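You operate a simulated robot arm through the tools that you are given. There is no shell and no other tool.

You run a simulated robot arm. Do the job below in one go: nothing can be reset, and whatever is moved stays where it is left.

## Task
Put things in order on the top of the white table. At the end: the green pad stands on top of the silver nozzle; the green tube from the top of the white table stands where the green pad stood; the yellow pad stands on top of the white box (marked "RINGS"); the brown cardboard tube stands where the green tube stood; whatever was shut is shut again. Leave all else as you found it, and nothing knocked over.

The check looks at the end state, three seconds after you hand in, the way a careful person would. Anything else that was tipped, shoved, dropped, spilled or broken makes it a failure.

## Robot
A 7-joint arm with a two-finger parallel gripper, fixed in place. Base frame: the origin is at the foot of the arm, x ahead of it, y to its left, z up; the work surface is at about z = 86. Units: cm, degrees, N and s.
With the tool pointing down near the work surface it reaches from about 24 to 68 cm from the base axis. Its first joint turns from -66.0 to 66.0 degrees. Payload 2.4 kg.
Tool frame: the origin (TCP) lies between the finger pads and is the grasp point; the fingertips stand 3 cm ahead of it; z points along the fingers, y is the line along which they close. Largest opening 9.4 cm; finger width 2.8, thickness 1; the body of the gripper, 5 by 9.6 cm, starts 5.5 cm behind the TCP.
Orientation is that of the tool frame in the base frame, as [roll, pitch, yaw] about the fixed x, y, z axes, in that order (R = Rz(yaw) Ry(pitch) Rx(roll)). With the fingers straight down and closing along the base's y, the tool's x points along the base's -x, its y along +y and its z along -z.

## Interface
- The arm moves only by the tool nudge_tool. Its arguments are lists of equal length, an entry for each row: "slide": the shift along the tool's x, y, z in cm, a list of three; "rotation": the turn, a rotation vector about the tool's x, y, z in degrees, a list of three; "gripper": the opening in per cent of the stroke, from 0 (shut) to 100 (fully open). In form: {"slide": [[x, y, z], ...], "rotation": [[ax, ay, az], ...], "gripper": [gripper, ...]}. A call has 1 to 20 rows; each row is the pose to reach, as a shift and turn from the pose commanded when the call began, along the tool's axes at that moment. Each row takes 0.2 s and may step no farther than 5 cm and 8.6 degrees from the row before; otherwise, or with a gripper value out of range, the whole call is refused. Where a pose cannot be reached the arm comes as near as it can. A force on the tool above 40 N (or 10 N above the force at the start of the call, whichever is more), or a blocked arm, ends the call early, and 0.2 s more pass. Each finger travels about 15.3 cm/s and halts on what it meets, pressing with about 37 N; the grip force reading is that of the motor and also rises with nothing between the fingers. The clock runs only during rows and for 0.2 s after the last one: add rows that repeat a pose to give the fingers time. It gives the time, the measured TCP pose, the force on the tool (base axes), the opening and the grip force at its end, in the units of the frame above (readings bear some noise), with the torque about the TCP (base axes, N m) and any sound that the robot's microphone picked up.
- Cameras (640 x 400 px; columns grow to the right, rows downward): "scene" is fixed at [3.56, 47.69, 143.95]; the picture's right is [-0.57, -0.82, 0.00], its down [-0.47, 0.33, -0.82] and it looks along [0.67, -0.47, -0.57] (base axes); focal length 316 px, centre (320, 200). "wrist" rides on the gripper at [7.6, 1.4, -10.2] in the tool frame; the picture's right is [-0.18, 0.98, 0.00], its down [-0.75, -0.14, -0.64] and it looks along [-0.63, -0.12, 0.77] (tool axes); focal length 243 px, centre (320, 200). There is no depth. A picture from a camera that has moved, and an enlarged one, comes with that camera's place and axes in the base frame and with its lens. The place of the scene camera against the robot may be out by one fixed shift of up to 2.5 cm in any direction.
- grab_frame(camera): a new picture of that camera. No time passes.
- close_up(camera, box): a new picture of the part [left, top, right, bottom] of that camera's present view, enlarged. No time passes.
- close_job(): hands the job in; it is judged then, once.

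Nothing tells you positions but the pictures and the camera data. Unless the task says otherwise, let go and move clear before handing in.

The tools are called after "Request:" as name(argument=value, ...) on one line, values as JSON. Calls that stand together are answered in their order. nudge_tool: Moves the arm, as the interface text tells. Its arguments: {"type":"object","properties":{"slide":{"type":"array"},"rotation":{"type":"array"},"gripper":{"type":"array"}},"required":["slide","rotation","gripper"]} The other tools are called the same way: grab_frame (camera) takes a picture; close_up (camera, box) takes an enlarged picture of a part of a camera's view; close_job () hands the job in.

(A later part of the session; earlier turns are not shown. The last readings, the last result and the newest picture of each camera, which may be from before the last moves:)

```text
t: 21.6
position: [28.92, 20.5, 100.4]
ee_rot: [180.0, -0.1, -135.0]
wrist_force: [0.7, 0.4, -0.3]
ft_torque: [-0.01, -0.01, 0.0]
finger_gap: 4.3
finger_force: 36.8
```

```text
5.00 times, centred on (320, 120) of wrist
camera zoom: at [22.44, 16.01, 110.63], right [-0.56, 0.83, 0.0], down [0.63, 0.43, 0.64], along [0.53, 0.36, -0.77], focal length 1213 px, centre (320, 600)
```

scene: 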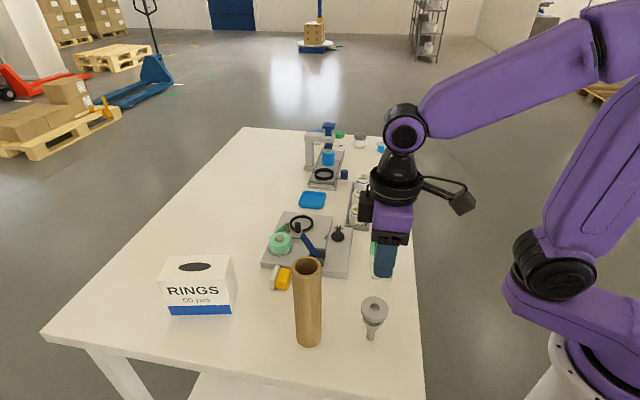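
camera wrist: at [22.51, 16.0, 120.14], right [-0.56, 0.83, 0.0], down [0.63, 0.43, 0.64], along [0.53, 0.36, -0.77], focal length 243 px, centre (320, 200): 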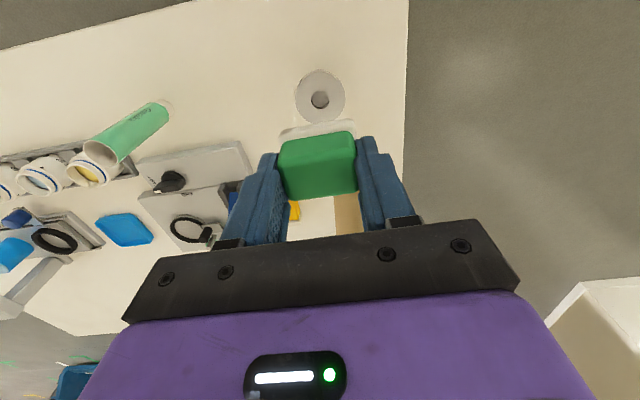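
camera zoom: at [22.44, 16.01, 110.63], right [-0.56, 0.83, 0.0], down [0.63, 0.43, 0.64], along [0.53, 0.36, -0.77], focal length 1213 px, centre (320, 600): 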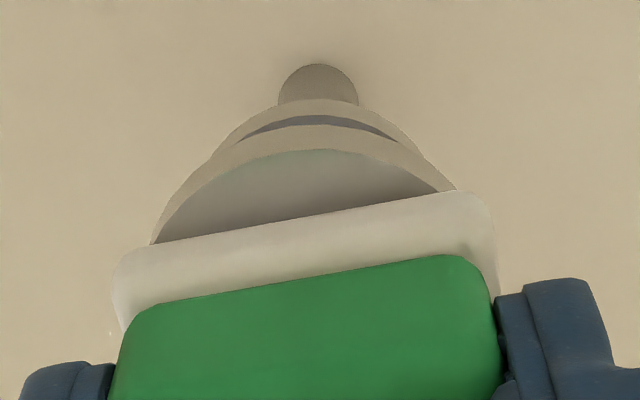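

Alignment is within about 1 mm in both views. I'll continue down in millimetre steps until contact.

Request:
nudge_tool(slide=[[0, 0, 0.1], [0, 0, 0.2], [0, 0, 0.2]], rotation=[[0, 0, 0], [0, 0, 0], [0, 0, 0]], gripper=[0, 0, 0])

Request:
close_up(camera="wrist", box=[260, 80, 380, 160])

```text
t: 22.4
position: [28.85, 20.48, 100.35]
ee_rot: [-180.0, 0.0, -134.9]
wrist_force: [-0.2, 0.6, -0.6]
ft_torque: [-0.01, 0.02, 0.02]
finger_gap: 4.27
finger_force: 37.6
```

```text
5.00 times, centred on (320, 120) of wrist
camera zoom: at [22.44, 15.99, 110.45], right [-0.56, 0.83, 0.0], down [0.63, 0.43, 0.64], along [0.53, 0.36, -0.77], focal length 1213 px, centre (320, 600)
```

zoom: 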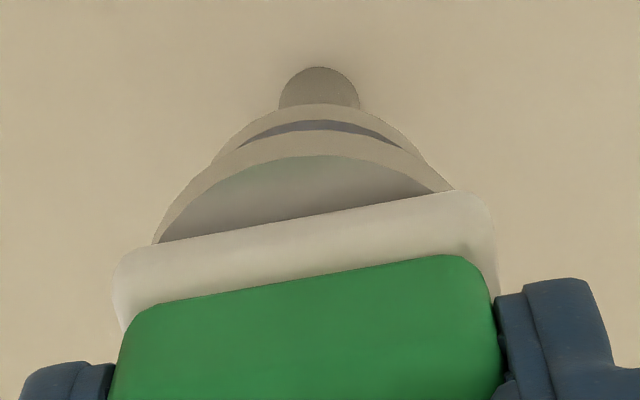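

Request:
nudge_tool(slide=[[0, 0, 0.1], [0, 0, 0.15], [0, 0, 0.15]], rotation=[[0, 0, 0], [0, 0, 0], [0, 0, 0]], gripper=[0, 0, 0])

Request:
close_up(camera="scene", box=[345, 280, 405, 345])

```text
t: 23.2
position: [28.86, 20.39, 100.04]
ee_rot: [179.9, 0.0, -135.1]
wrist_force: [0.8, 1.0, -0.4]
ft_torque: [0.0, 0.01, -0.02]
finger_gap: 4.26
finger_force: 37.1
```

```text
6.15 times, centred on (375, 312) of scene
camera zoom: at [3.56, 47.69, 143.95], right [-0.57, -0.82, 0.0], down [-0.47, 0.33, -0.82], along [0.67, -0.47, -0.57], focal length 1943 px, centre (-18, -492)
```

zoom: 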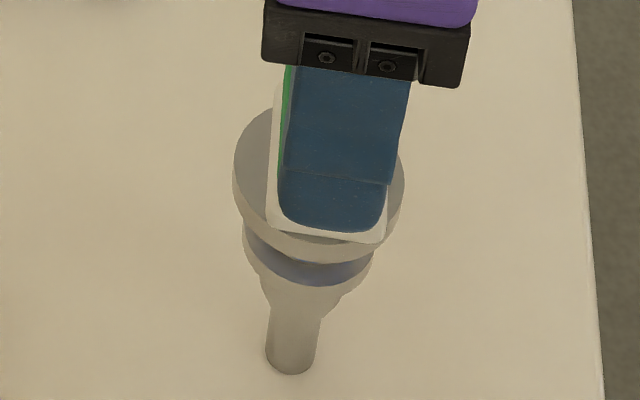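

Request:
nudge_tool(slide=[[0, 0, 0.05], [0, 0, 0.1], [0, 0, 0.1]], rotation=[[0, 0, 0], [0, 0, 0], [0, 0, 0]], gripper=[0, 0, 0])

Request:
close_up(camera="wrist", box=[260, 80, 380, 160])

```text
t: 24.0
position: [28.83, 20.5, 100.02]
ee_rot: [-179.9, 0.3, -135.0]
wrist_force: [-3.0, -2.4, 30.9]
ft_torque: [-0.25, 0.25, -0.02]
finger_gap: 4.26
finger_force: 37.0
```

```text
5.00 times, centred on (320, 120) of wrist
camera zoom: at [22.45, 15.99, 110.23], right [-0.56, 0.83, 0.0], down [0.63, 0.43, 0.64], along [0.53, 0.36, -0.76], focal length 1213 px, centre (320, 600)
```

zoom: 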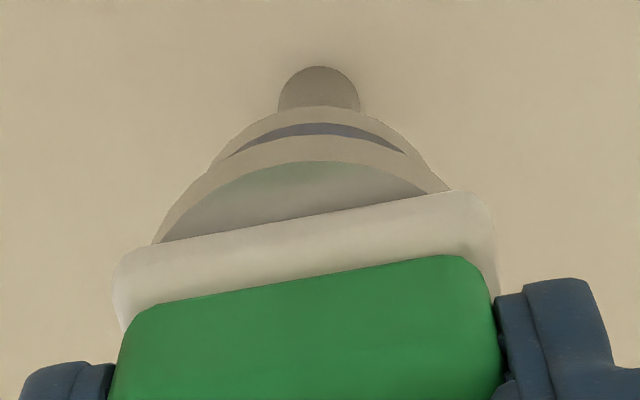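

Contact is made at 31 N. I'll ease up slightly to unload, then release slowly.

Request:
nudge_tool(slide=[[0, 0, -0.08], [0, 0, -0.08], [0, 0, -0.08]], rotation=[[0, 0, 0], [0, 0, 0], [0, 0, 0]], gripper=[0, 0, 0])

```text
t: 24.8
position: [28.85, 20.4, 100.09]
ee_rot: [179.9, -0.1, -135.0]
wrist_force: [0.5, 1.5, 13.4]
ft_torque: [0.12, -0.11, 0.03]
finger_gap: 4.27
finger_force: 37.3
```

Request:
nudge_tool(slide=[[0, 0, -0.04], [0, 0, -0.04]], rotation=[[0, 0, 0], [0, 0, 0]], gripper=[0, 0])

Request:
close_up(camera="scene", box=[345, 280, 405, 345])

```text
t: 25.4
position: [28.75, 20.37, 100.06]
ee_rot: [-180.0, -0.1, -135.0]
wrist_force: [-0.2, -0.2, 5.2]
ft_torque: [0.15, -0.03, -0.03]
finger_gap: 4.28
finger_force: 37.2
```

```text
6.15 times, centred on (375, 312) of scene
camera zoom: at [3.55, 47.69, 143.95], right [-0.57, -0.82, 0.0], down [-0.47, 0.33, -0.82], along [0.67, -0.47, -0.57], focal length 1943 px, centre (-18, -492)
```

zoom: 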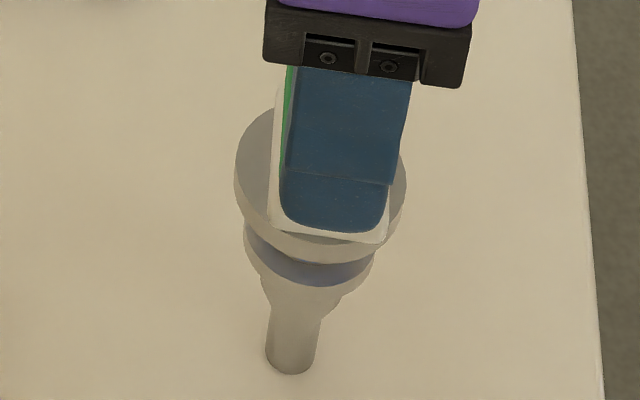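

Request:
nudge_tool(slide=[[0, 0, 0], [0, 0, 0], [0, 0, 0], [0, 0, 0], [0, 0, 0], [0, 0, 0]], rotation=[[0, 0, 0], [0, 0, 0], [0, 0, 0], [0, 0, 0], [0, 0, 0], [0, 0, 0]], gripper=[46, 47, 49, 52, 56, 60])

Request:
close_up(camera="scene", box=[345, 280, 405, 345])

Request:
close_up(camera="wrist", box=[220, 80, 420, 220])

```text
t: 26.8
position: [28.74, 20.41, 100.14]
ee_rot: [-180.0, 0.1, -134.9]
wrist_force: [0.0, -0.1, 0.2]
ft_torque: [0.0, 0.01, -0.01]
finger_gap: 5.63
finger_force: 0.1
```

```text
6.15 times, centred on (375, 312) of scene
camera zoom: at [3.56, 47.69, 143.95], right [-0.57, -0.82, 0.0], down [-0.47, 0.33, -0.82], along [0.67, -0.47, -0.57], focal length 1943 px, centre (-18, -492)
```

zoom: 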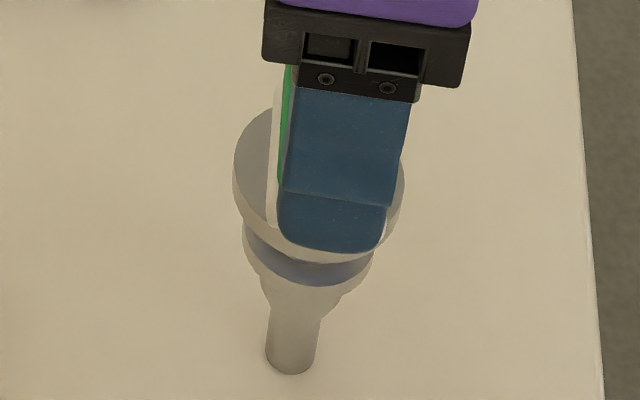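

```text
2.86 times, centred on (320, 150) of wrist
camera zoom: at [22.43, 15.96, 110.3], right [-0.56, 0.83, 0.0], down [0.63, 0.43, 0.64], along [0.53, 0.36, -0.77], focal length 693 px, centre (320, 343)
```

zoom: 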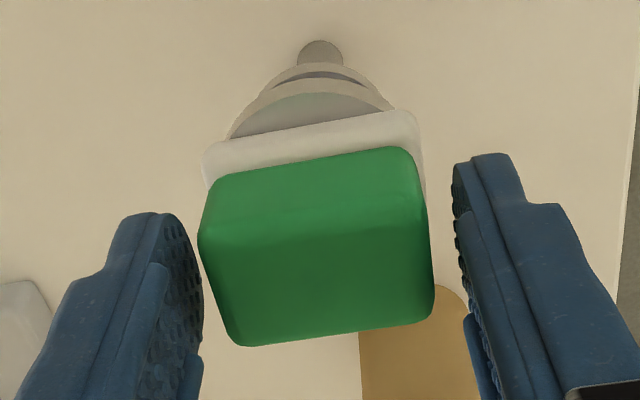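

The green pad stands centred on the nozzle. I'll lift straight away and then deal with the yellow pad.

Request:
nudge_tool(slide=[[0, 0, -0.5], [0, 0, -1.5], [0, 0, -3], [0, 0, -5.5], [0, 0, -8.5], [0, 0, -11.5], [0, 0, -13], [0, 0, -13]], rotation=[[0, 0, 0], [0, 0, 0], [0, 0, 0], [0, 0, 0], [0, 0, 0], [0, 0, 0], [0, 0, 0], [0, 0, 0]], gripper=[60, 60, 60, 60, 60, 60, 60, 60])

Request:
grab_frame(camera="scene")

Request:
grab_frame(camera="wrist")

```text
t: 28.6
position: [28.83, 20.35, 113.11]
ee_rot: [-180.0, 0.0, -135.0]
wrist_force: [-0.5, -0.1, -0.8]
ft_torque: [0.0, 0.0, 0.01]
finger_gap: 5.65
finger_force: 0.1
```

```text
taken
```

scene: 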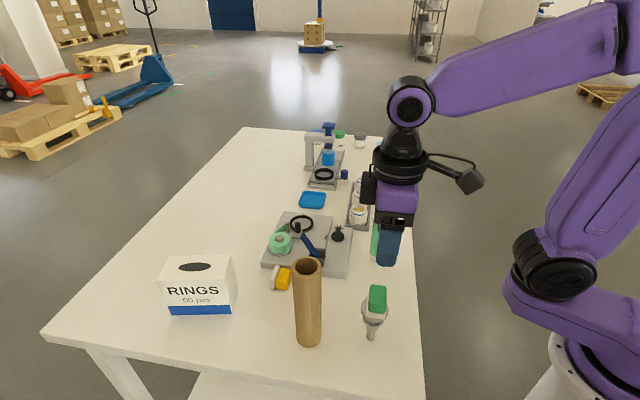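

```text
taken
camera wrist: at [22.44, 15.95, 123.32], right [-0.56, 0.83, 0.0], down [0.63, 0.43, 0.64], along [0.53, 0.36, -0.77], focal length 243 px, centre (320, 200)
```

wrist: 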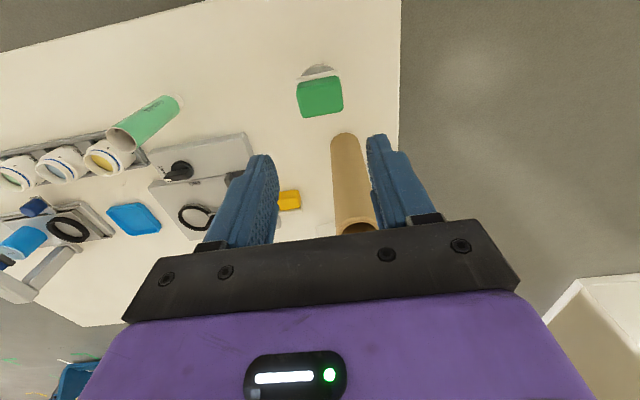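

The yellow pad lies on its side at about (50.9, 28.5) with its long axis at −45°. To stand it up I need to grip it across its ends and tilt the tool back toward the base. I'll test that tilt in free space first.

Request:
nudge_tool(slide=[[-2, -1.5, 0], [-4, -3, 1], [-6, -4.5, 2], [-8, -6, 3], [-9.5, -7.3, 4], [-10.48, -8.15, 5], [-10.48, -8.15, 5], [-10.48, -8.15, 5], [-10.48, -8.15, 5], [-10.48, -8.15, 5], [-10.48, -8.15, 5], [-10.48, -8.15, 5], [-10.48, -8.15, 5]], rotation=[[0, 0, 0], [0, 0, 0], [0, 0, 0], [0, 0, 0], [0, 0, 0], [0, 0, 0], [0, 8, 0], [0, 16, 0], [0, 24, 0], [0, 32, 0], [0, 40, 0], [0, 45, 0], [0, 45, 0]], gripper=[60, 60, 60, 60, 60, 60, 60, 60, 60, 60, 60, 60, 60])

Request:
grab_frame(camera="scene")

Request:
grab_frame(camera="wrist")

```text
t: 31.4
position: [42.13, 22.04, 108.08]
ee_rot: [180.0, -45.1, -135.0]
wrist_force: [0.4, 0.2, 0.8]
ft_torque: [-0.01, 0.03, -0.03]
finger_gap: 5.64
finger_force: 0.1
```

```text
taken
```

scene: 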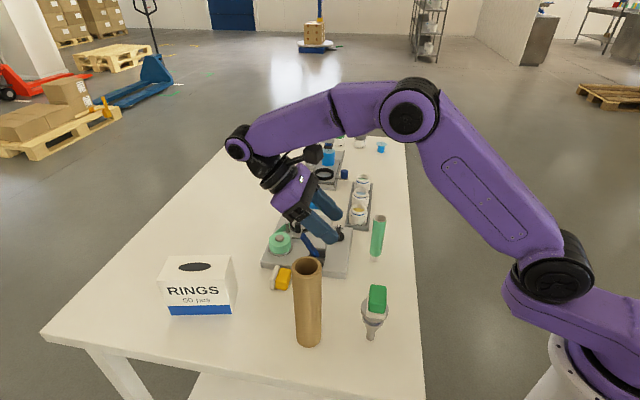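

```text
taken
camera wrist: at [42.33, 24.36, 120.7], right [-0.6, 0.79, -0.13], down [0.8, 0.6, -0.08], along [0.01, -0.15, -0.99], focal length 243 px, centre (320, 200)
```

wrist: 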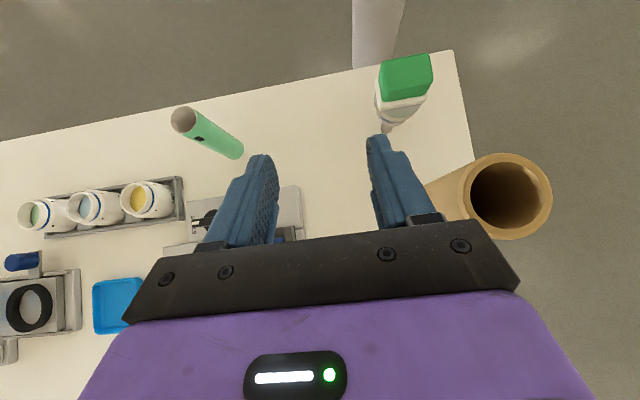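

The 45° back-tilt works. I'll see whether a bit more is reachable.

Request:
nudge_tool(slide=[[0, 0, 0], [0, 0, 0], [0, 0, 0]], rotation=[[0, 8, 0], [0, 16, 0], [0, 16, 0]], gripper=[60, 60, 60])

```text
t: 32.2
position: [37.59, 20.65, 107.47]
ee_rot: [-179.9, -61.1, -135.1]
wrist_force: [-0.6, -0.2, 0.2]
ft_torque: [0.01, 0.01, 0.01]
finger_gap: 5.66
finger_force: 0.0
out of reach, approached as far as the arm can: row 1, 2, 3
```

61° moves the arm off position, so 45° is the practical limit. I'll return the tool to vertical.

Request:
nudge_tool(slide=[[0, 0, 0], [0, 0, 0], [0, 0, 0], [0, 0, 0], [0, 0, 0], [0, 0, 0], [0, 0, 0], [0, 0, 0], [0, 0, 0]], rotation=[[0, -8, 0], [0, -16, 0], [0, -24, 0], [0, -32, 0], [0, -40, 0], [0, -48, 0], [0, -56, 0], [0, -61, 0], [0, -61, 0]], gripper=[60, 60, 60, 60, 60, 60, 60, 60, 60])

Request:
grab_frame(camera="wrist")

Request:
close_up(camera="wrist", box=[250, 90, 370, 190])

```text
t: 34.2
position: [37.69, 20.58, 107.61]
ee_rot: [180.0, 0.2, -135.0]
wrist_force: [-0.1, 0.1, -0.2]
ft_torque: [0.02, -0.01, 0.03]
finger_gap: 5.65
finger_force: 0.1
```

```text
taken
camera wrist: at [31.24, 16.27, 117.76], right [-0.56, 0.83, 0.0], down [0.63, 0.43, 0.64], along [0.53, 0.36, -0.77], focal length 243 px, centre (320, 200)
```

wrist: 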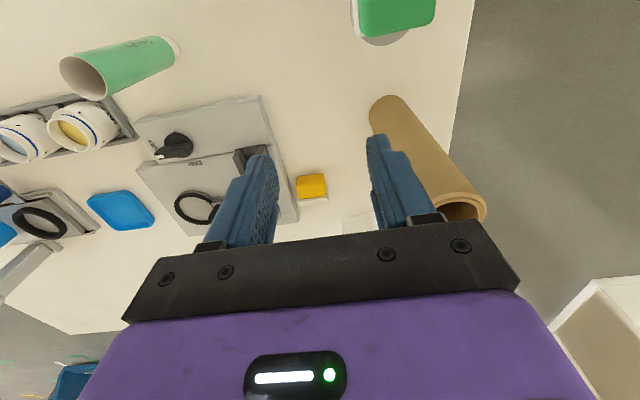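

```text
4.00 times, centred on (310, 140) of wrist
camera zoom: at [31.24, 16.27, 117.76], right [-0.56, 0.83, 0.0], down [0.63, 0.43, 0.64], along [0.53, 0.36, -0.77], focal length 970 px, centre (360, 440)
```

zoom: 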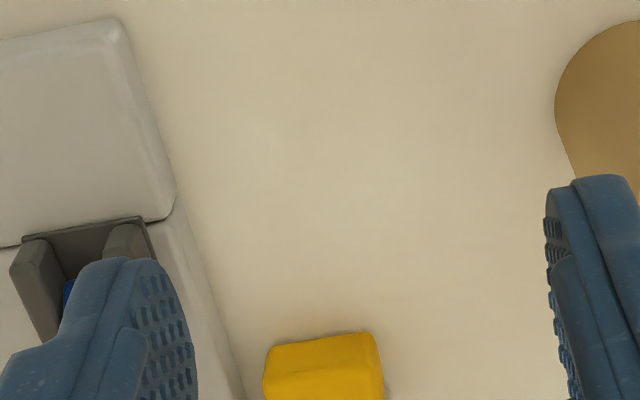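

Request:
nudge_tool(slide=[[-3, -0.8, 0.7], [-6, -1.6, 1.4], [-9, -2.4, 2.1], [-12, -3.2, 2.9], [-14, -3.82, 3.6], [-14, -3.82, 3.6]], rotation=[[0, 0, 0], [0, 0, 0], [0, 0, 0], [0, 0, 0], [0, -0.2, 0], [0, -0.2, 0]], gripper=[60, 60, 60, 58, 58, 58])

Request:
close_up(camera="wrist", box=[260, 70, 380, 170])

Request:
grab_frame(camera="wrist")

```text
t: 35.6
position: [50.32, 27.91, 103.87]
ee_rot: [-180.0, 0.2, -135.1]
wrist_force: [-0.2, 0.0, 0.1]
ft_torque: [0.01, 0.01, 0.02]
finger_gap: 5.45
finger_force: 0.1
```

```text
4.00 times, centred on (320, 120) of wrist
camera zoom: at [43.9, 23.41, 114.12], right [-0.56, 0.83, 0.0], down [0.63, 0.43, 0.64], along [0.53, 0.36, -0.76], focal length 970 px, centre (320, 520)
```

zoom: 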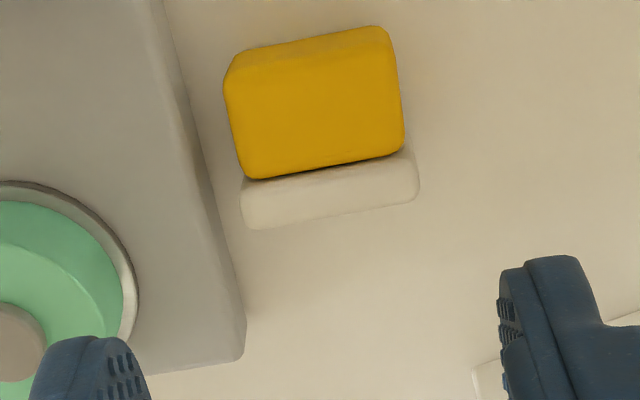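

```text
taken
camera wrist: at [43.9, 23.41, 114.12], right [-0.56, 0.83, 0.0], down [0.63, 0.43, 0.64], along [0.53, 0.36, -0.76], focal length 243 px, centre (320, 200)
```

wrist: 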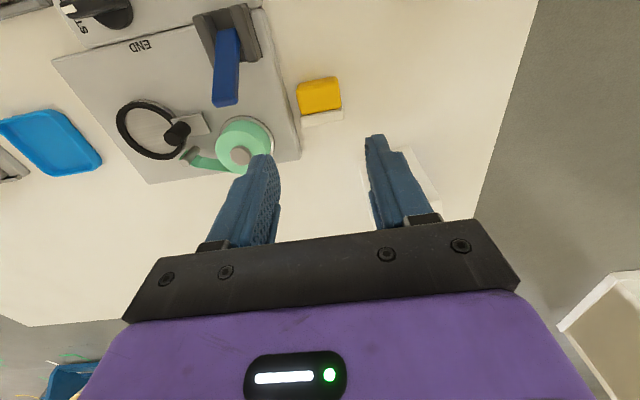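

The gap between the pad's end and the machine (about 1.2–1.4 cm) is too tight for a finger. I'll instead grip the lying pad across its thickness, where both sides are free, carry it to a free spot and regrip it there. First I turn back by 90°.

Request:
nudge_tool(slide=[[0, 0, 0], [-0.1, 0, 0], [-0.1, 0, 0], [-0.2, -0.1, 0], [-0.2, -0.1, 0], [-0.3, -0.1, 0], [-0.3, -0.1, 0], [-0.38, -0.16, 0], [-0.38, -0.16, 0], [-0.38, -0.16, 0], [-0.38, -0.16, 0], [-0.38, -0.16, 0]], rotation=[[0, 0, 8.2], [0, 0, 16.4], [0, 0, 24.6], [0, 0, 32.8], [0, 0, 41], [0, 0, 49.2], [0, 0, 57.4], [0, 0, 65.6], [0, 0, 73.8], [0, 0, 82], [0, 0, 90], [0, 0, 90]], gripper=[60, 62, 64, 64, 64, 64, 64, 64, 64, 64, 64, 64])

Request:
close_up(camera="wrist", box=[250, 50, 390, 170])

```text
t: 38.2
position: [50.61, 27.94, 103.95]
ee_rot: [179.9, 0.0, 134.9]
wrist_force: [0.6, 1.1, 0.2]
ft_torque: [0.03, 0.01, 0.01]
finger_gap: 6.03
finger_force: 0.1
```

```text
3.33 times, centred on (320, 110) of wrist
camera zoom: at [46.22, 34.42, 114.2], right [0.83, 0.56, 0.0], down [0.43, -0.64, 0.64], along [0.36, -0.53, -0.77], focal length 809 px, centre (320, 500)
```

zoom: 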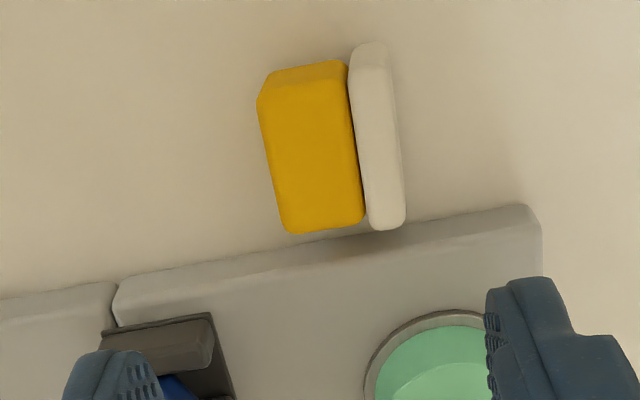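

Request:
nudge_tool(slide=[[0, 0.2, 4], [0, 0.35, 8], [0, 0.35, 11], [0, 0.35, 13.2], [0, 0.35, 14.4], [0, 0.35, 14.4]], rotation=[[0, 0, 0], [0, 0, 0], [0, 0, 0], [0, 0, 0], [0, 0, 0], [0, 0, 0]], gripper=[64, 64, 64, 64, 64, 64])

Request:
grab_frame(camera="wrist")

Request:
close_up(camera="scene", box=[230, 220, 330, 300])

```text
t: 39.6
position: [51.03, 28.47, 89.67]
ee_rot: [179.8, 0.0, 135.0]
wrist_force: [-0.3, -0.8, -0.4]
ft_torque: [0.01, 0.02, 0.01]
finger_gap: 6.02
finger_force: 0.1
```

```text
taken
camera wrist: at [46.6, 34.77, 99.83], right [0.83, 0.56, 0.0], down [0.43, -0.63, 0.64], along [0.36, -0.53, -0.77], focal length 243 px, centre (320, 200)
```

wrist: 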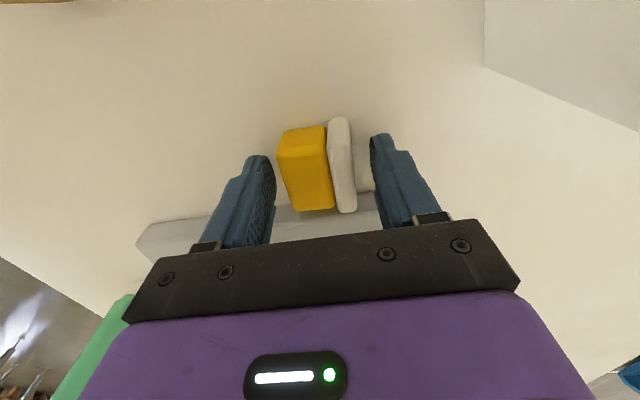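

```text
5.00 times, centred on (280, 260) of scene
camera zoom: at [3.56, 47.69, 143.95], right [-0.57, -0.82, 0.0], down [-0.47, 0.33, -0.82], along [0.67, -0.47, -0.57], focal length 1579 px, centre (520, -100)
```

zoom: 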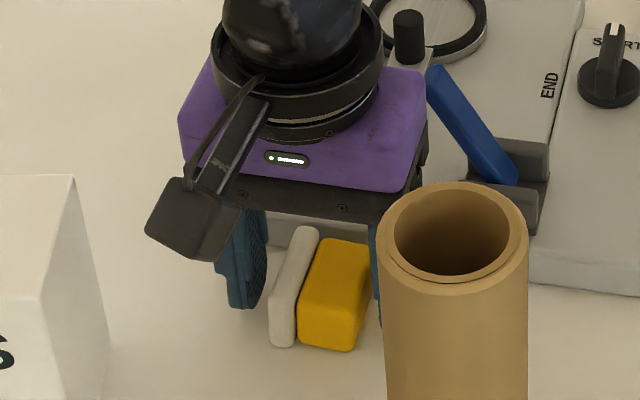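

Fingers are on both sides of the lying pad with space. I'll close, check, and lift slowly.

Request:
nudge_tool(slide=[[0, 0, 0], [0, 0, 0], [0, 0, 0], [0, 0, 0], [0, 0, -0.3], [0, 0, -0.7], [0, 0, -1.2], [0, 0, -1.2]], rotation=[[0, 0, 0], [0, 0, 0], [0, 0, 0], [0, 0, 0], [0, 0, 0], [0, 0, 0], [0, 0, 0], [0, 0, 0]], gripper=[50, 40, 20, 0, 0, 0, 0, 0])

Request:
grab_frame(camera="wrist")

```text
t: 41.4
position: [50.92, 28.35, 90.79]
ee_rot: [179.8, 0.0, 134.9]
wrist_force: [0.0, -0.8, -0.7]
ft_torque: [-0.01, 0.0, -0.01]
finger_gap: 4.06
finger_force: 37.1
```

```text
taken
camera wrist: at [46.55, 34.71, 100.99], right [0.83, 0.56, 0.0], down [0.43, -0.63, 0.64], along [0.36, -0.53, -0.77], focal length 243 px, centre (320, 200)
```

wrist: 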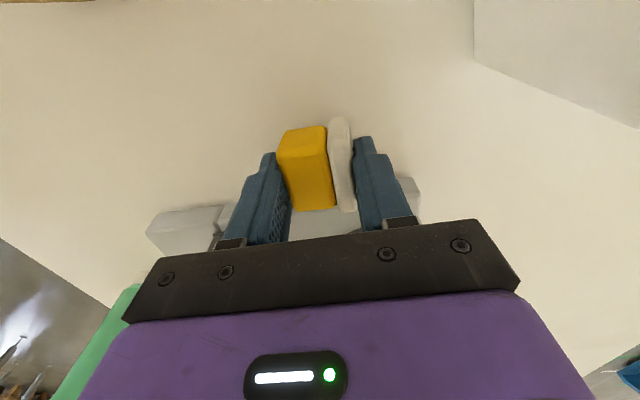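

It holds well (gap 4.06, so the pad is about 4 cm tall). I'll shift it a few centimetres away from the machine and set it down again on its side.

Request:
nudge_tool(slide=[[0.2, -0.4, -0.5], [0.7, -1.2, -0.5], [1.3, -2.1, -0.5], [1.9, -2.9, -0.5], [2.2, -3.3, -0.2], [2.2, -3.3, 0.3], [2.2, -3.3, 0.7], [2.2, -3.3, 1.0], [2.2, -3.3, 1.1], [2.2, -3.3, 1.1]], rotation=[[0, 0, 0], [0, 0, 0], [0, 0, 0], [0, 0, 0], [0, 0, 0], [0, 0, 0], [0, 0, 0], [0, 0, 0], [0, 0, 0], [0, 0, 0]], gripper=[0, 0, 0, 0, 0, 0, 0, 0, 0, 0])

Request:
close_up(camera="wrist", box=[220, 80, 420, 240])

Request:
close_up(camera="scene", box=[230, 220, 330, 300])

```text
t: 43.6
position: [46.94, 27.57, 89.62]
ee_rot: [179.9, 0.0, 134.9]
wrist_force: [-0.4, 0.0, -0.8]
ft_torque: [-0.01, 0.0, 0.02]
finger_gap: 4.07
finger_force: 36.9
```

```text
2.50 times, centred on (320, 160) of wrist
camera zoom: at [42.63, 33.92, 99.86], right [0.83, 0.56, 0.0], down [0.43, -0.63, 0.64], along [0.36, -0.53, -0.77], focal length 606 px, centre (320, 300)
```

zoom: 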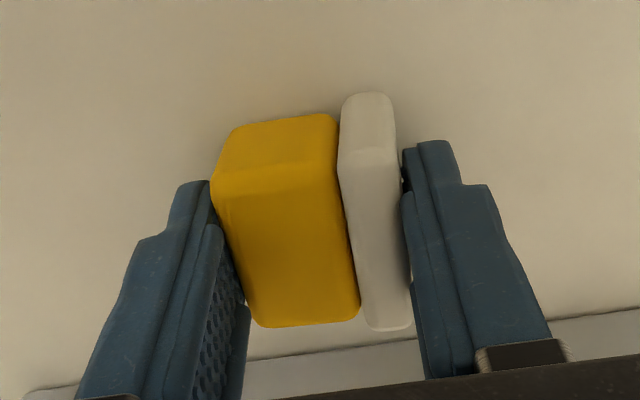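

```text
5.00 times, centred on (280, 260) of scene
camera zoom: at [3.56, 47.69, 143.95], right [-0.57, -0.82, 0.0], down [-0.47, 0.33, -0.82], along [0.67, -0.47, -0.57], focal length 1579 px, centre (520, -100)
```

zoom: 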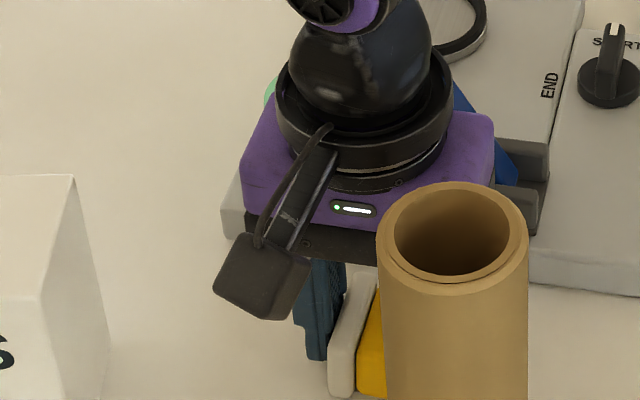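

Request:
nudge_tool(slide=[[0, 0, 0.08], [0, 0, 0.08], [0, 0, 0.08], [0, 0, 0.08], [0, 0, 0.08], [0, 0, -1.5], [0, 0, -4], [0, 0, -8], [0, 0, -12], [0, 0, -15], [0, 0, -15]], rotation=[[0, 0, 0], [0, 0, 0], [0, 0, 0], [0, 0, 0], [0, 0, 0], [0, 0, 0], [0, 0, 0], [0, 0, 0], [0, 0, 0], [0, 0, 0], [0, 0, 0]], gripper=[43, 45, 50, 58, 64, 64, 64, 64, 64, 64, 64])

Request:
close_up(camera="wrist", box=[240, 50, 400, 170])

```text
t: 46.0
position: [46.83, 27.62, 104.74]
ee_rot: [179.8, 0.1, 135.0]
wrist_force: [0.9, 0.0, 1.0]
ft_torque: [-0.01, -0.04, -0.01]
finger_gap: 6.01
finger_force: 0.1
```

```text
3.33 times, centred on (320, 110) of wrist
camera zoom: at [42.56, 33.81, 114.96], right [0.83, 0.56, 0.0], down [0.43, -0.63, 0.64], along [0.36, -0.53, -0.77], focal length 809 px, centre (320, 500)
```

zoom: 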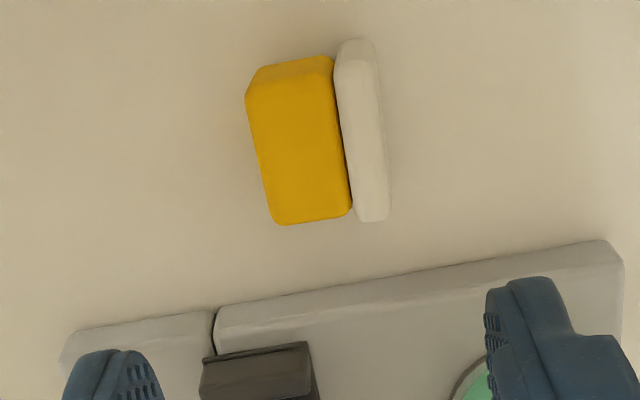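

The yellow pad now lies clear of everything. I'll turn the tool 90° above it, then lean it outward 20° before gripping it by the ends of its coloured block.

Request:
nudge_tool(slide=[[0, -0.2, 0], [0, -0.4, 0], [0, -0.6, 0], [0, -0.8, 0], [0, -1, 0], [0, -1.2, 0], [0, -1.4, 0], [-0.1, -1.6, 0], [-0.1, -1.8, 0], [-0.12, -2.04, 0], [-0.12, -2.04, 0], [-0.12, -2.04, 0]], rotation=[[0, 0, -8.2], [0, 0, -16.4], [0, 0, -24.6], [0, 0, -32.8], [0, 0, -41], [0, 0, -49.2], [0, 0, -57.4], [0, 0, -65.6], [0, 0, -73.8], [0, 0, -82], [0, 0, -90], [0, 0, -90]], gripper=[64, 64, 64, 64, 64, 64, 64, 64, 64, 64, 64, 64])

Request:
nudge_tool(slide=[[0, 0, 1], [0, 0, 2], [0, 0, 3], [0, 0, 3]], rotation=[[0, -7, 0], [0, -14, 0], [0, -20, 0], [0, -20, 0]], gripper=[64, 64, 64, 64])

Request:
grab_frame(camera="wrist")

Request:
close_up(camera="wrist", box=[240, 80, 400, 200])

Request:
grab_frame(camera="scene")

```text
t: 48.6
position: [45.7, 25.97, 104.73]
ee_rot: [180.0, 0.2, -134.9]
wrist_force: [0.0, -0.4, -1.1]
ft_torque: [0.0, 0.01, 0.01]
finger_gap: 6.0
finger_force: 0.1
```

```text
t: 49.6
position: [45.58, 26.08, 101.75]
ee_rot: [-179.9, 20.3, -135.0]
wrist_force: [0.9, 0.0, -0.3]
ft_torque: [0.03, 0.01, 0.01]
finger_gap: 6.01
finger_force: 0.0
```

```text
taken
camera wrist: at [37.07, 19.42, 108.62], right [-0.57, 0.82, 0.06], down [0.44, 0.24, 0.86], along [0.69, 0.52, -0.5], focal length 243 px, centre (320, 200)
```

wrist: 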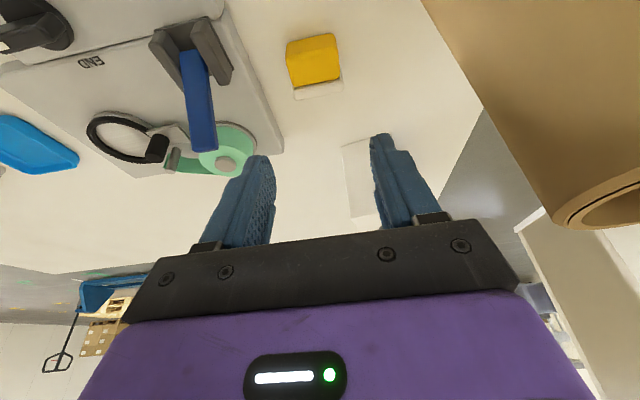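

```text
3.33 times, centred on (320, 140) of wrist
camera zoom: at [37.07, 19.42, 108.62], right [-0.57, 0.82, 0.06], down [0.44, 0.24, 0.86], along [0.69, 0.52, -0.5], focal length 809 px, centre (320, 400)
```

zoom: 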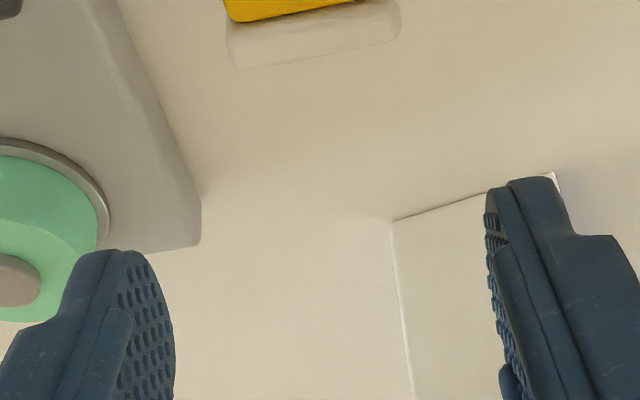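

```text
taken
```

scene: 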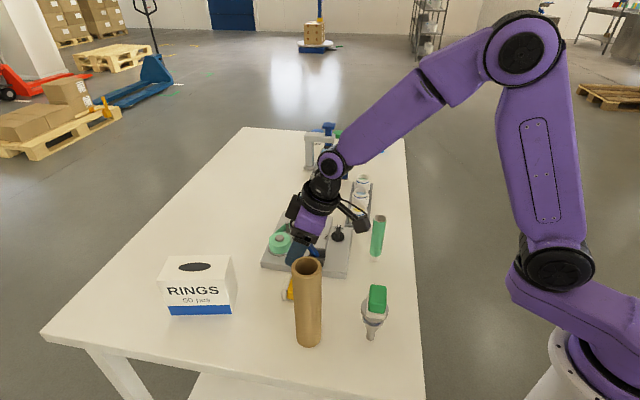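

Request:
nudge_tool(slide=[[1.39, 0, 3.75], [2.78, 0, 7.5], [3.64, 0, 9.85], [4.06, 0, 10.98], [4.06, 0, 10.98]], rotation=[[0, 0, 0], [0, 0, 0], [0, 0, 0], [0, 0, 0], [0, 0, 0]], gripper=[64, 64, 64, 64, 64])

Request:
grab_frame(camera="wrist")

Request:
close_up(camera="wrist", box=[220, 80, 420, 240])

Request:
close_up(camera="scene", box=[240, 220, 340, 310])

```text
t: 50.8
position: [45.7, 26.04, 89.91]
ee_rot: [-179.9, 20.2, -135.0]
wrist_force: [0.3, -0.2, 0.2]
ft_torque: [-0.01, 0.02, 0.01]
finger_gap: 6.04
finger_force: 0.1
```

```text
taken
camera wrist: at [37.03, 19.4, 96.93], right [-0.57, 0.82, 0.06], down [0.44, 0.24, 0.86], along [0.69, 0.52, -0.5], focal length 243 px, centre (320, 200)
```

wrist: 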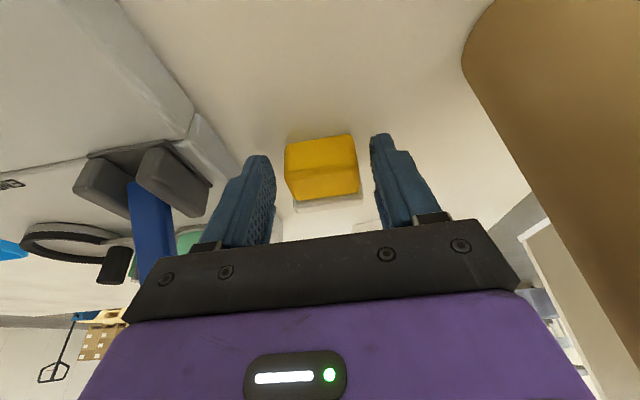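

```text
2.50 times, centred on (320, 160) of wrist
camera zoom: at [37.03, 19.4, 96.93], right [-0.57, 0.82, 0.06], down [0.44, 0.24, 0.86], along [0.69, 0.52, -0.5], focal length 606 px, centre (320, 300)
```

zoom: 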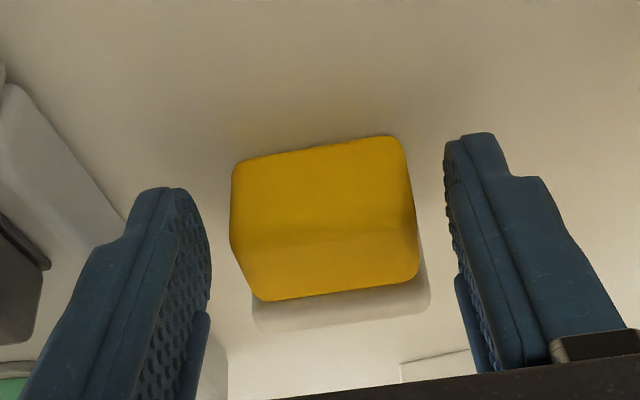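

```text
4.44 times, centred on (290, 265) of scene
camera zoom: at [3.56, 47.69, 143.95], right [-0.57, -0.82, 0.0], down [-0.47, 0.33, -0.82], along [0.67, -0.47, -0.57], focal length 1404 px, centre (453, -89)
```

zoom: 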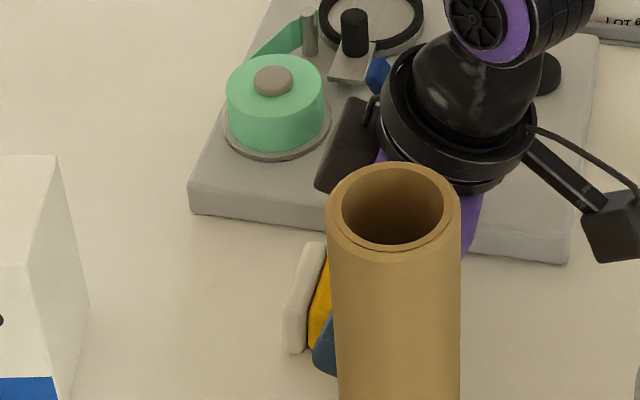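

Request:
nudge_tool(slide=[[0, 0, 0], [0, 0, 0], [0, 0, 0], [0, 0, 0]], rotation=[[0, 0, 0], [0, 0, 0], [0, 0, 0], [0, 0, 0]], gripper=[52, 40, 10, 0])

Request:
close_up(camera="wrist", box=[220, 80, 420, 240])

Request:
close_up(camera="scene", box=[270, 260, 330, 310])

```text
t: 51.8
position: [45.61, 26.03, 90.02]
ee_rot: [179.9, 20.3, -135.0]
wrist_force: [0.4, 0.0, 0.0]
ft_torque: [0.0, 0.0, -0.03]
finger_gap: 4.3
finger_force: 36.9
```

```text
2.50 times, centred on (320, 160) of wrist
camera zoom: at [37.02, 19.4, 96.94], right [-0.57, 0.82, 0.06], down [0.44, 0.24, 0.86], along [0.69, 0.52, -0.5], focal length 606 px, centre (320, 300)
```

zoom: 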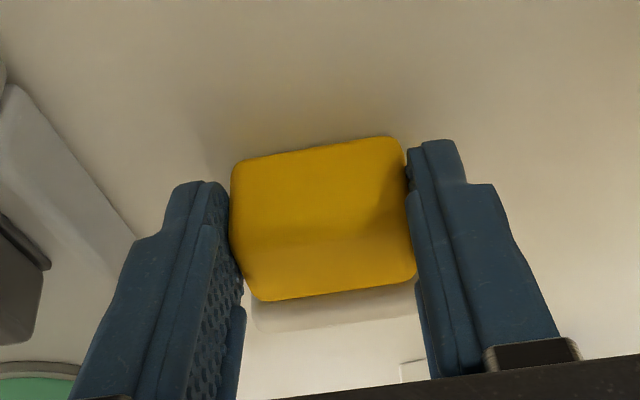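

```text
8.00 times, centred on (300, 285) of scene
camera zoom: at [3.56, 47.69, 143.95], right [-0.57, -0.82, 0.0], down [-0.47, 0.33, -0.82], along [0.67, -0.47, -0.57], focal length 2526 px, centre (480, -480)
```

zoom: 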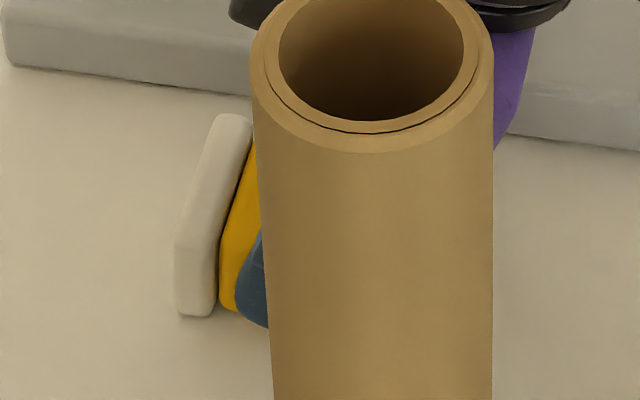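

The gap of 4.3 shows the fingers hold only the block. I'll lift slowly.

Request:
nudge_tool(slide=[[-0.1, 0, -0.28], [-0.28, 0, -0.75], [-0.52, 0, -1.41], [-0.87, 0, -2.35], [-1.39, 0, -3.75], [-2.08, 0, -5.63], [-2.78, 0, -7.5], [-3.47, 0, -9.38], [-3.47, 0, -9.38]], rotation=[[0, 0, 0], [0, 0, 0], [0, 0, 0], [0, 0, 0], [0, 0, 0], [0, 0, 0], [0, 0, 0], [0, 0, 0], [0, 0, 0]], gripper=[0, 0, 0, 0, 0, 0, 0, 0, 0])

Request:
grab_frame(camera="wrist")

Request:
grab_frame(camera="scene")

```text
t: 53.8
position: [45.64, 26.02, 100.1]
ee_rot: [-179.9, 20.1, -135.0]
wrist_force: [0.3, -1.0, -0.5]
ft_torque: [-0.05, -0.03, -0.03]
finger_gap: 4.3
finger_force: 37.3
```

```text
taken
camera wrist: at [37.1, 19.43, 106.99], right [-0.57, 0.82, 0.06], down [0.44, 0.24, 0.86], along [0.69, 0.52, -0.5], focal length 243 px, centre (320, 200)
```

wrist: 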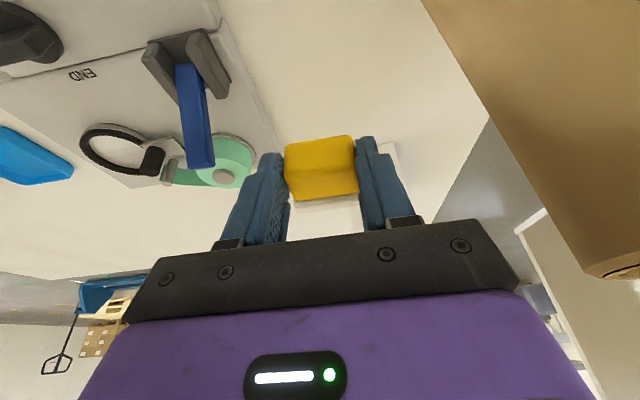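

```text
taken
```

scene: 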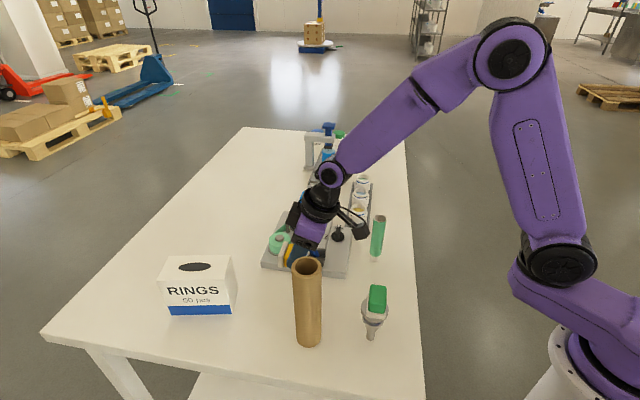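

It is held securely. Now I'll tilt the tool back toward the base (+65° total), moving a bit closer in, high above the table.

Request:
nudge_tool(slide=[[0.5, 0, -0.2], [1.1, 0, -0.4], [1.7, -0.1, -0.6], [2.3, -0.1, -0.85], [2.9, -0.1, -1.1], [3.5, -0.2, -1.3], [4.1, -0.2, -1.5], [4.7, -0.25, -1.7], [5.06, -0.28, -1.87], [5.06, -0.28, -1.87]], rotation=[[0, 7, 0], [0, 14.5, 0], [0, 22, 0], [0, 29.5, 0], [0, 37, 0], [0, 44.5, 0], [0, 52, 0], [0, 59.5, 0], [0, 65, 0], [0, 65, 0]], gripper=[0, 0, 0, 0, 0, 0, 0, 0, 0, 0])

Request:
grab_frame(camera="wrist")

Request:
close_up(camera="scene", box=[220, 130, 420, 290])

```text
t: 56.0
position: [42.0, 22.05, 99.99]
ee_rot: [-180.0, -44.9, -135.1]
wrist_force: [-0.1, 0.5, -0.7]
ft_torque: [-0.03, 0.04, 0.02]
finger_gap: 4.25
finger_force: 36.9
```

```text
taken
camera wrist: at [42.3, 24.25, 112.55], right [-0.6, 0.79, -0.13], down [0.8, 0.6, -0.08], along [0.02, -0.15, -0.99], focal length 243 px, centre (320, 200)
```

wrist: 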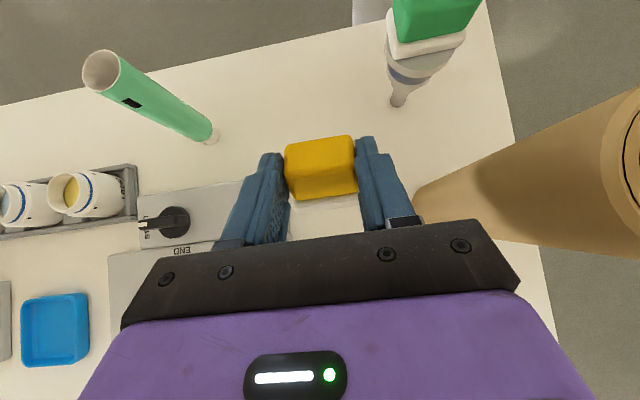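

```text
2.50 times, centred on (320, 210) of scene
camera zoom: at [3.56, 47.69, 143.95], right [-0.57, -0.82, 0.0], down [-0.47, 0.33, -0.82], along [0.67, -0.47, -0.57], focal length 790 px, centre (320, 175)
```

zoom: 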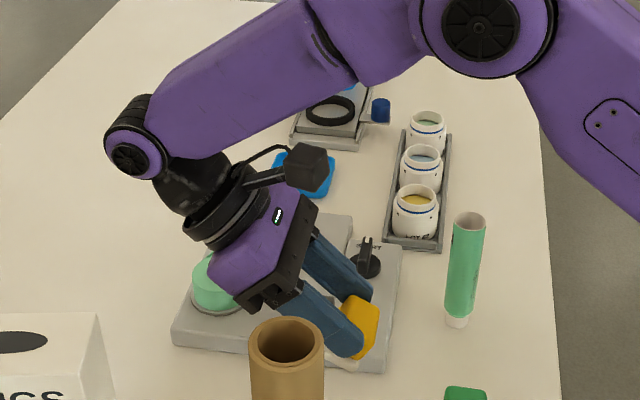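

The pad is now within about 25° of upright. I'll lower it until its lower base edge is just above the table (TCP z ≈ 91.5).

Request:
nudge_tool(slide=[[-1.4, 0, 1.4], [-2.8, 0, 2.8], [-4.2, 0, 4.2], [-5.2, 0, 5.2], [-5.9, 0, 5.9], [-5.9, 0, 5.9]], rotation=[[0, 0, 0], [0, 0, 0], [0, 0, 0], [0, 0, 0], [0, 0, 0], [0, 0, 0]], gripper=[0, 0, 0, 0, 0, 0])

Request:
close_up(camera="scene", box=[260, 180, 400, 310])

Request:
grab_frame(camera="wrist")

```text
t: 57.4
position: [42.03, 22.09, 91.62]
ee_rot: [179.9, -44.8, -135.0]
wrist_force: [0.1, 0.2, -0.2]
ft_torque: [0.02, 0.02, -0.03]
finger_gap: 4.28
finger_force: 36.6
```

```text
3.08 times, centred on (330, 245) of scene
camera zoom: at [3.56, 47.69, 143.95], right [-0.57, -0.82, 0.0], down [-0.47, 0.33, -0.82], along [0.67, -0.47, -0.57], focal length 972 px, centre (289, 62)
```

zoom: 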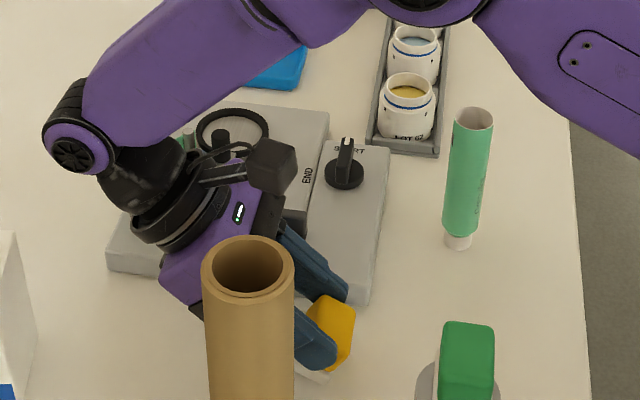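

```text
taken
camera wrist: at [42.34, 24.38, 104.21], right [-0.6, 0.79, -0.13], down [0.8, 0.6, -0.08], along [0.02, -0.15, -0.99], focal length 243 px, centre (320, 200)
```

wrist: 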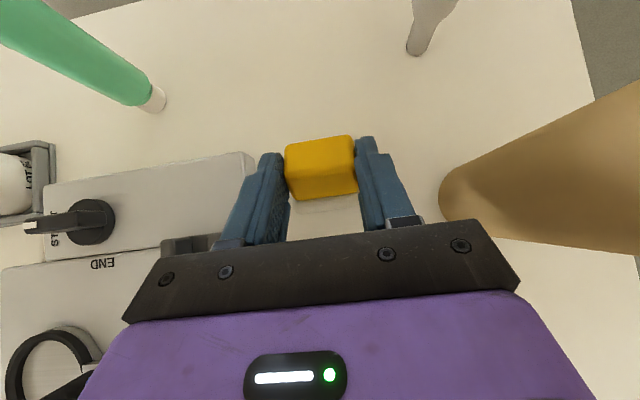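

Request:
nudge_tool(slide=[[-0.14, 0, 0.14], [-0.28, 0, 0.28], [-0.28, 0, 0.28]], rotation=[[0, 0, 0], [0, 0, 0], [0, 0, 0]], gripper=[0, 0, 0])

Request:
close_up(camera="scene", box=[290, 250, 380, 310])

```text
t: 58.2
position: [42.14, 22.1, 91.5]
ee_rot: [-179.9, -44.9, -135.0]
wrist_force: [2.6, 4.4, 36.3]
ft_torque: [-0.19, 0.32, -0.02]
finger_gap: 4.27
finger_force: 36.7
```

```text
6.67 times, centred on (335, 280) of scene
camera zoom: at [3.51, 47.67, 143.96], right [-0.57, -0.82, 0.0], down [-0.47, 0.33, -0.82], along [0.67, -0.47, -0.57], focal length 2105 px, centre (220, -333)
```

zoom: 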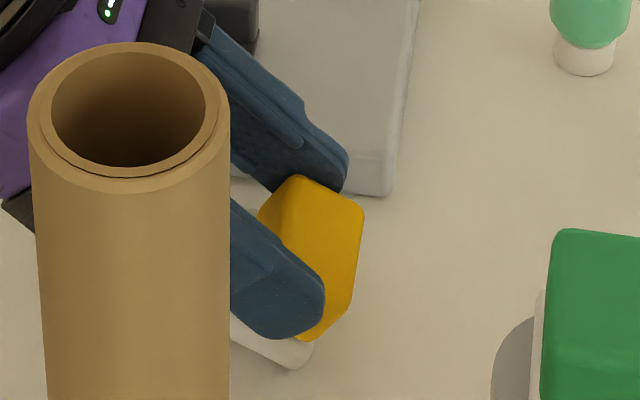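

Contact. I'll ease off slightly and open the fingers gradually, so the pad settles upright on its base.

Request:
nudge_tool(slide=[[0.08, 0, -0.08], [0.08, 0, -0.08], [0.08, 0, -0.08]], rotation=[[0, 0, 0], [0, 0, 0], [0, 0, 0]], gripper=[0, 0, 0])

Request:
nudge_tool(slide=[[0, 0, 0], [0, 0, 0], [0, 0, 0], [0, 0, 0], [0, 0, 0], [0, 0, 0]], rotation=[[0, 0, 0], [0, 0, 0], [0, 0, 0], [0, 0, 0], [0, 0, 0], [0, 0, 0]], gripper=[45.5, 46.5, 48, 51, 55, 60])

Request:
close_up(camera="scene", box=[290, 250, 380, 310])

Request:
close_up(camera="wrist", box=[220, 80, 420, 240])

```text
t: 59.0
position: [42.07, 22.1, 91.44]
ee_rot: [180.0, -44.9, -135.0]
wrist_force: [3.7, 4.3, 31.0]
ft_torque: [-0.13, 0.15, 0.0]
finger_gap: 4.29
finger_force: 36.6
```

```text
t: 60.4
position: [42.14, 21.96, 91.3]
ee_rot: [-180.0, -44.8, -135.0]
wrist_force: [-0.6, 0.0, -0.2]
ft_torque: [0.01, 0.0, -0.02]
finger_gap: 5.65
finger_force: 0.1
```

```text
6.67 times, centred on (335, 280) of scene
camera zoom: at [3.56, 47.69, 143.95], right [-0.57, -0.82, 0.0], down [-0.47, 0.33, -0.82], along [0.67, -0.47, -0.57], focal length 2105 px, centre (220, -333)
```

zoom: 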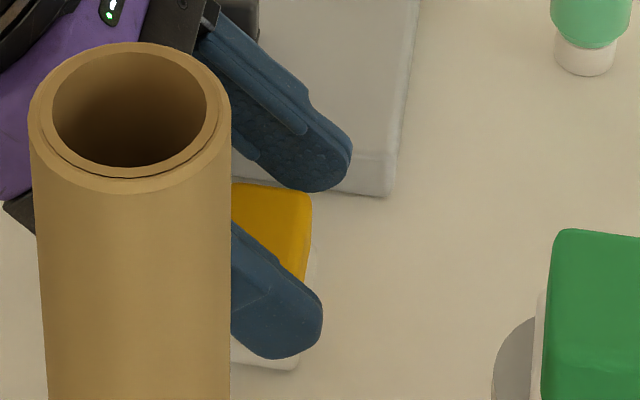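

```text
2.50 times, centred on (320, 160) of wrist
camera zoom: at [42.34, 24.32, 103.93], right [-0.6, 0.79, -0.13], down [0.8, 0.6, -0.08], along [0.02, -0.15, -0.99], focal length 606 px, centre (320, 300)
```

zoom: 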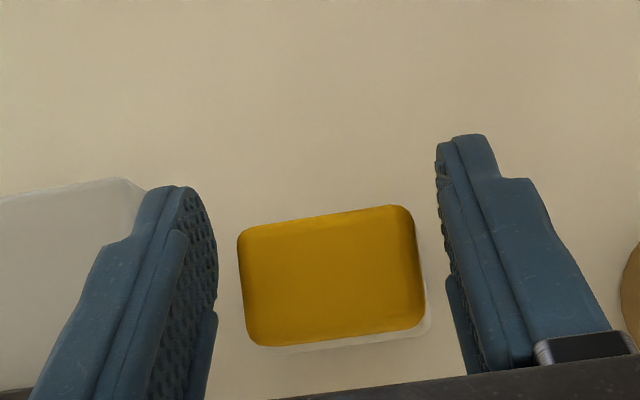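

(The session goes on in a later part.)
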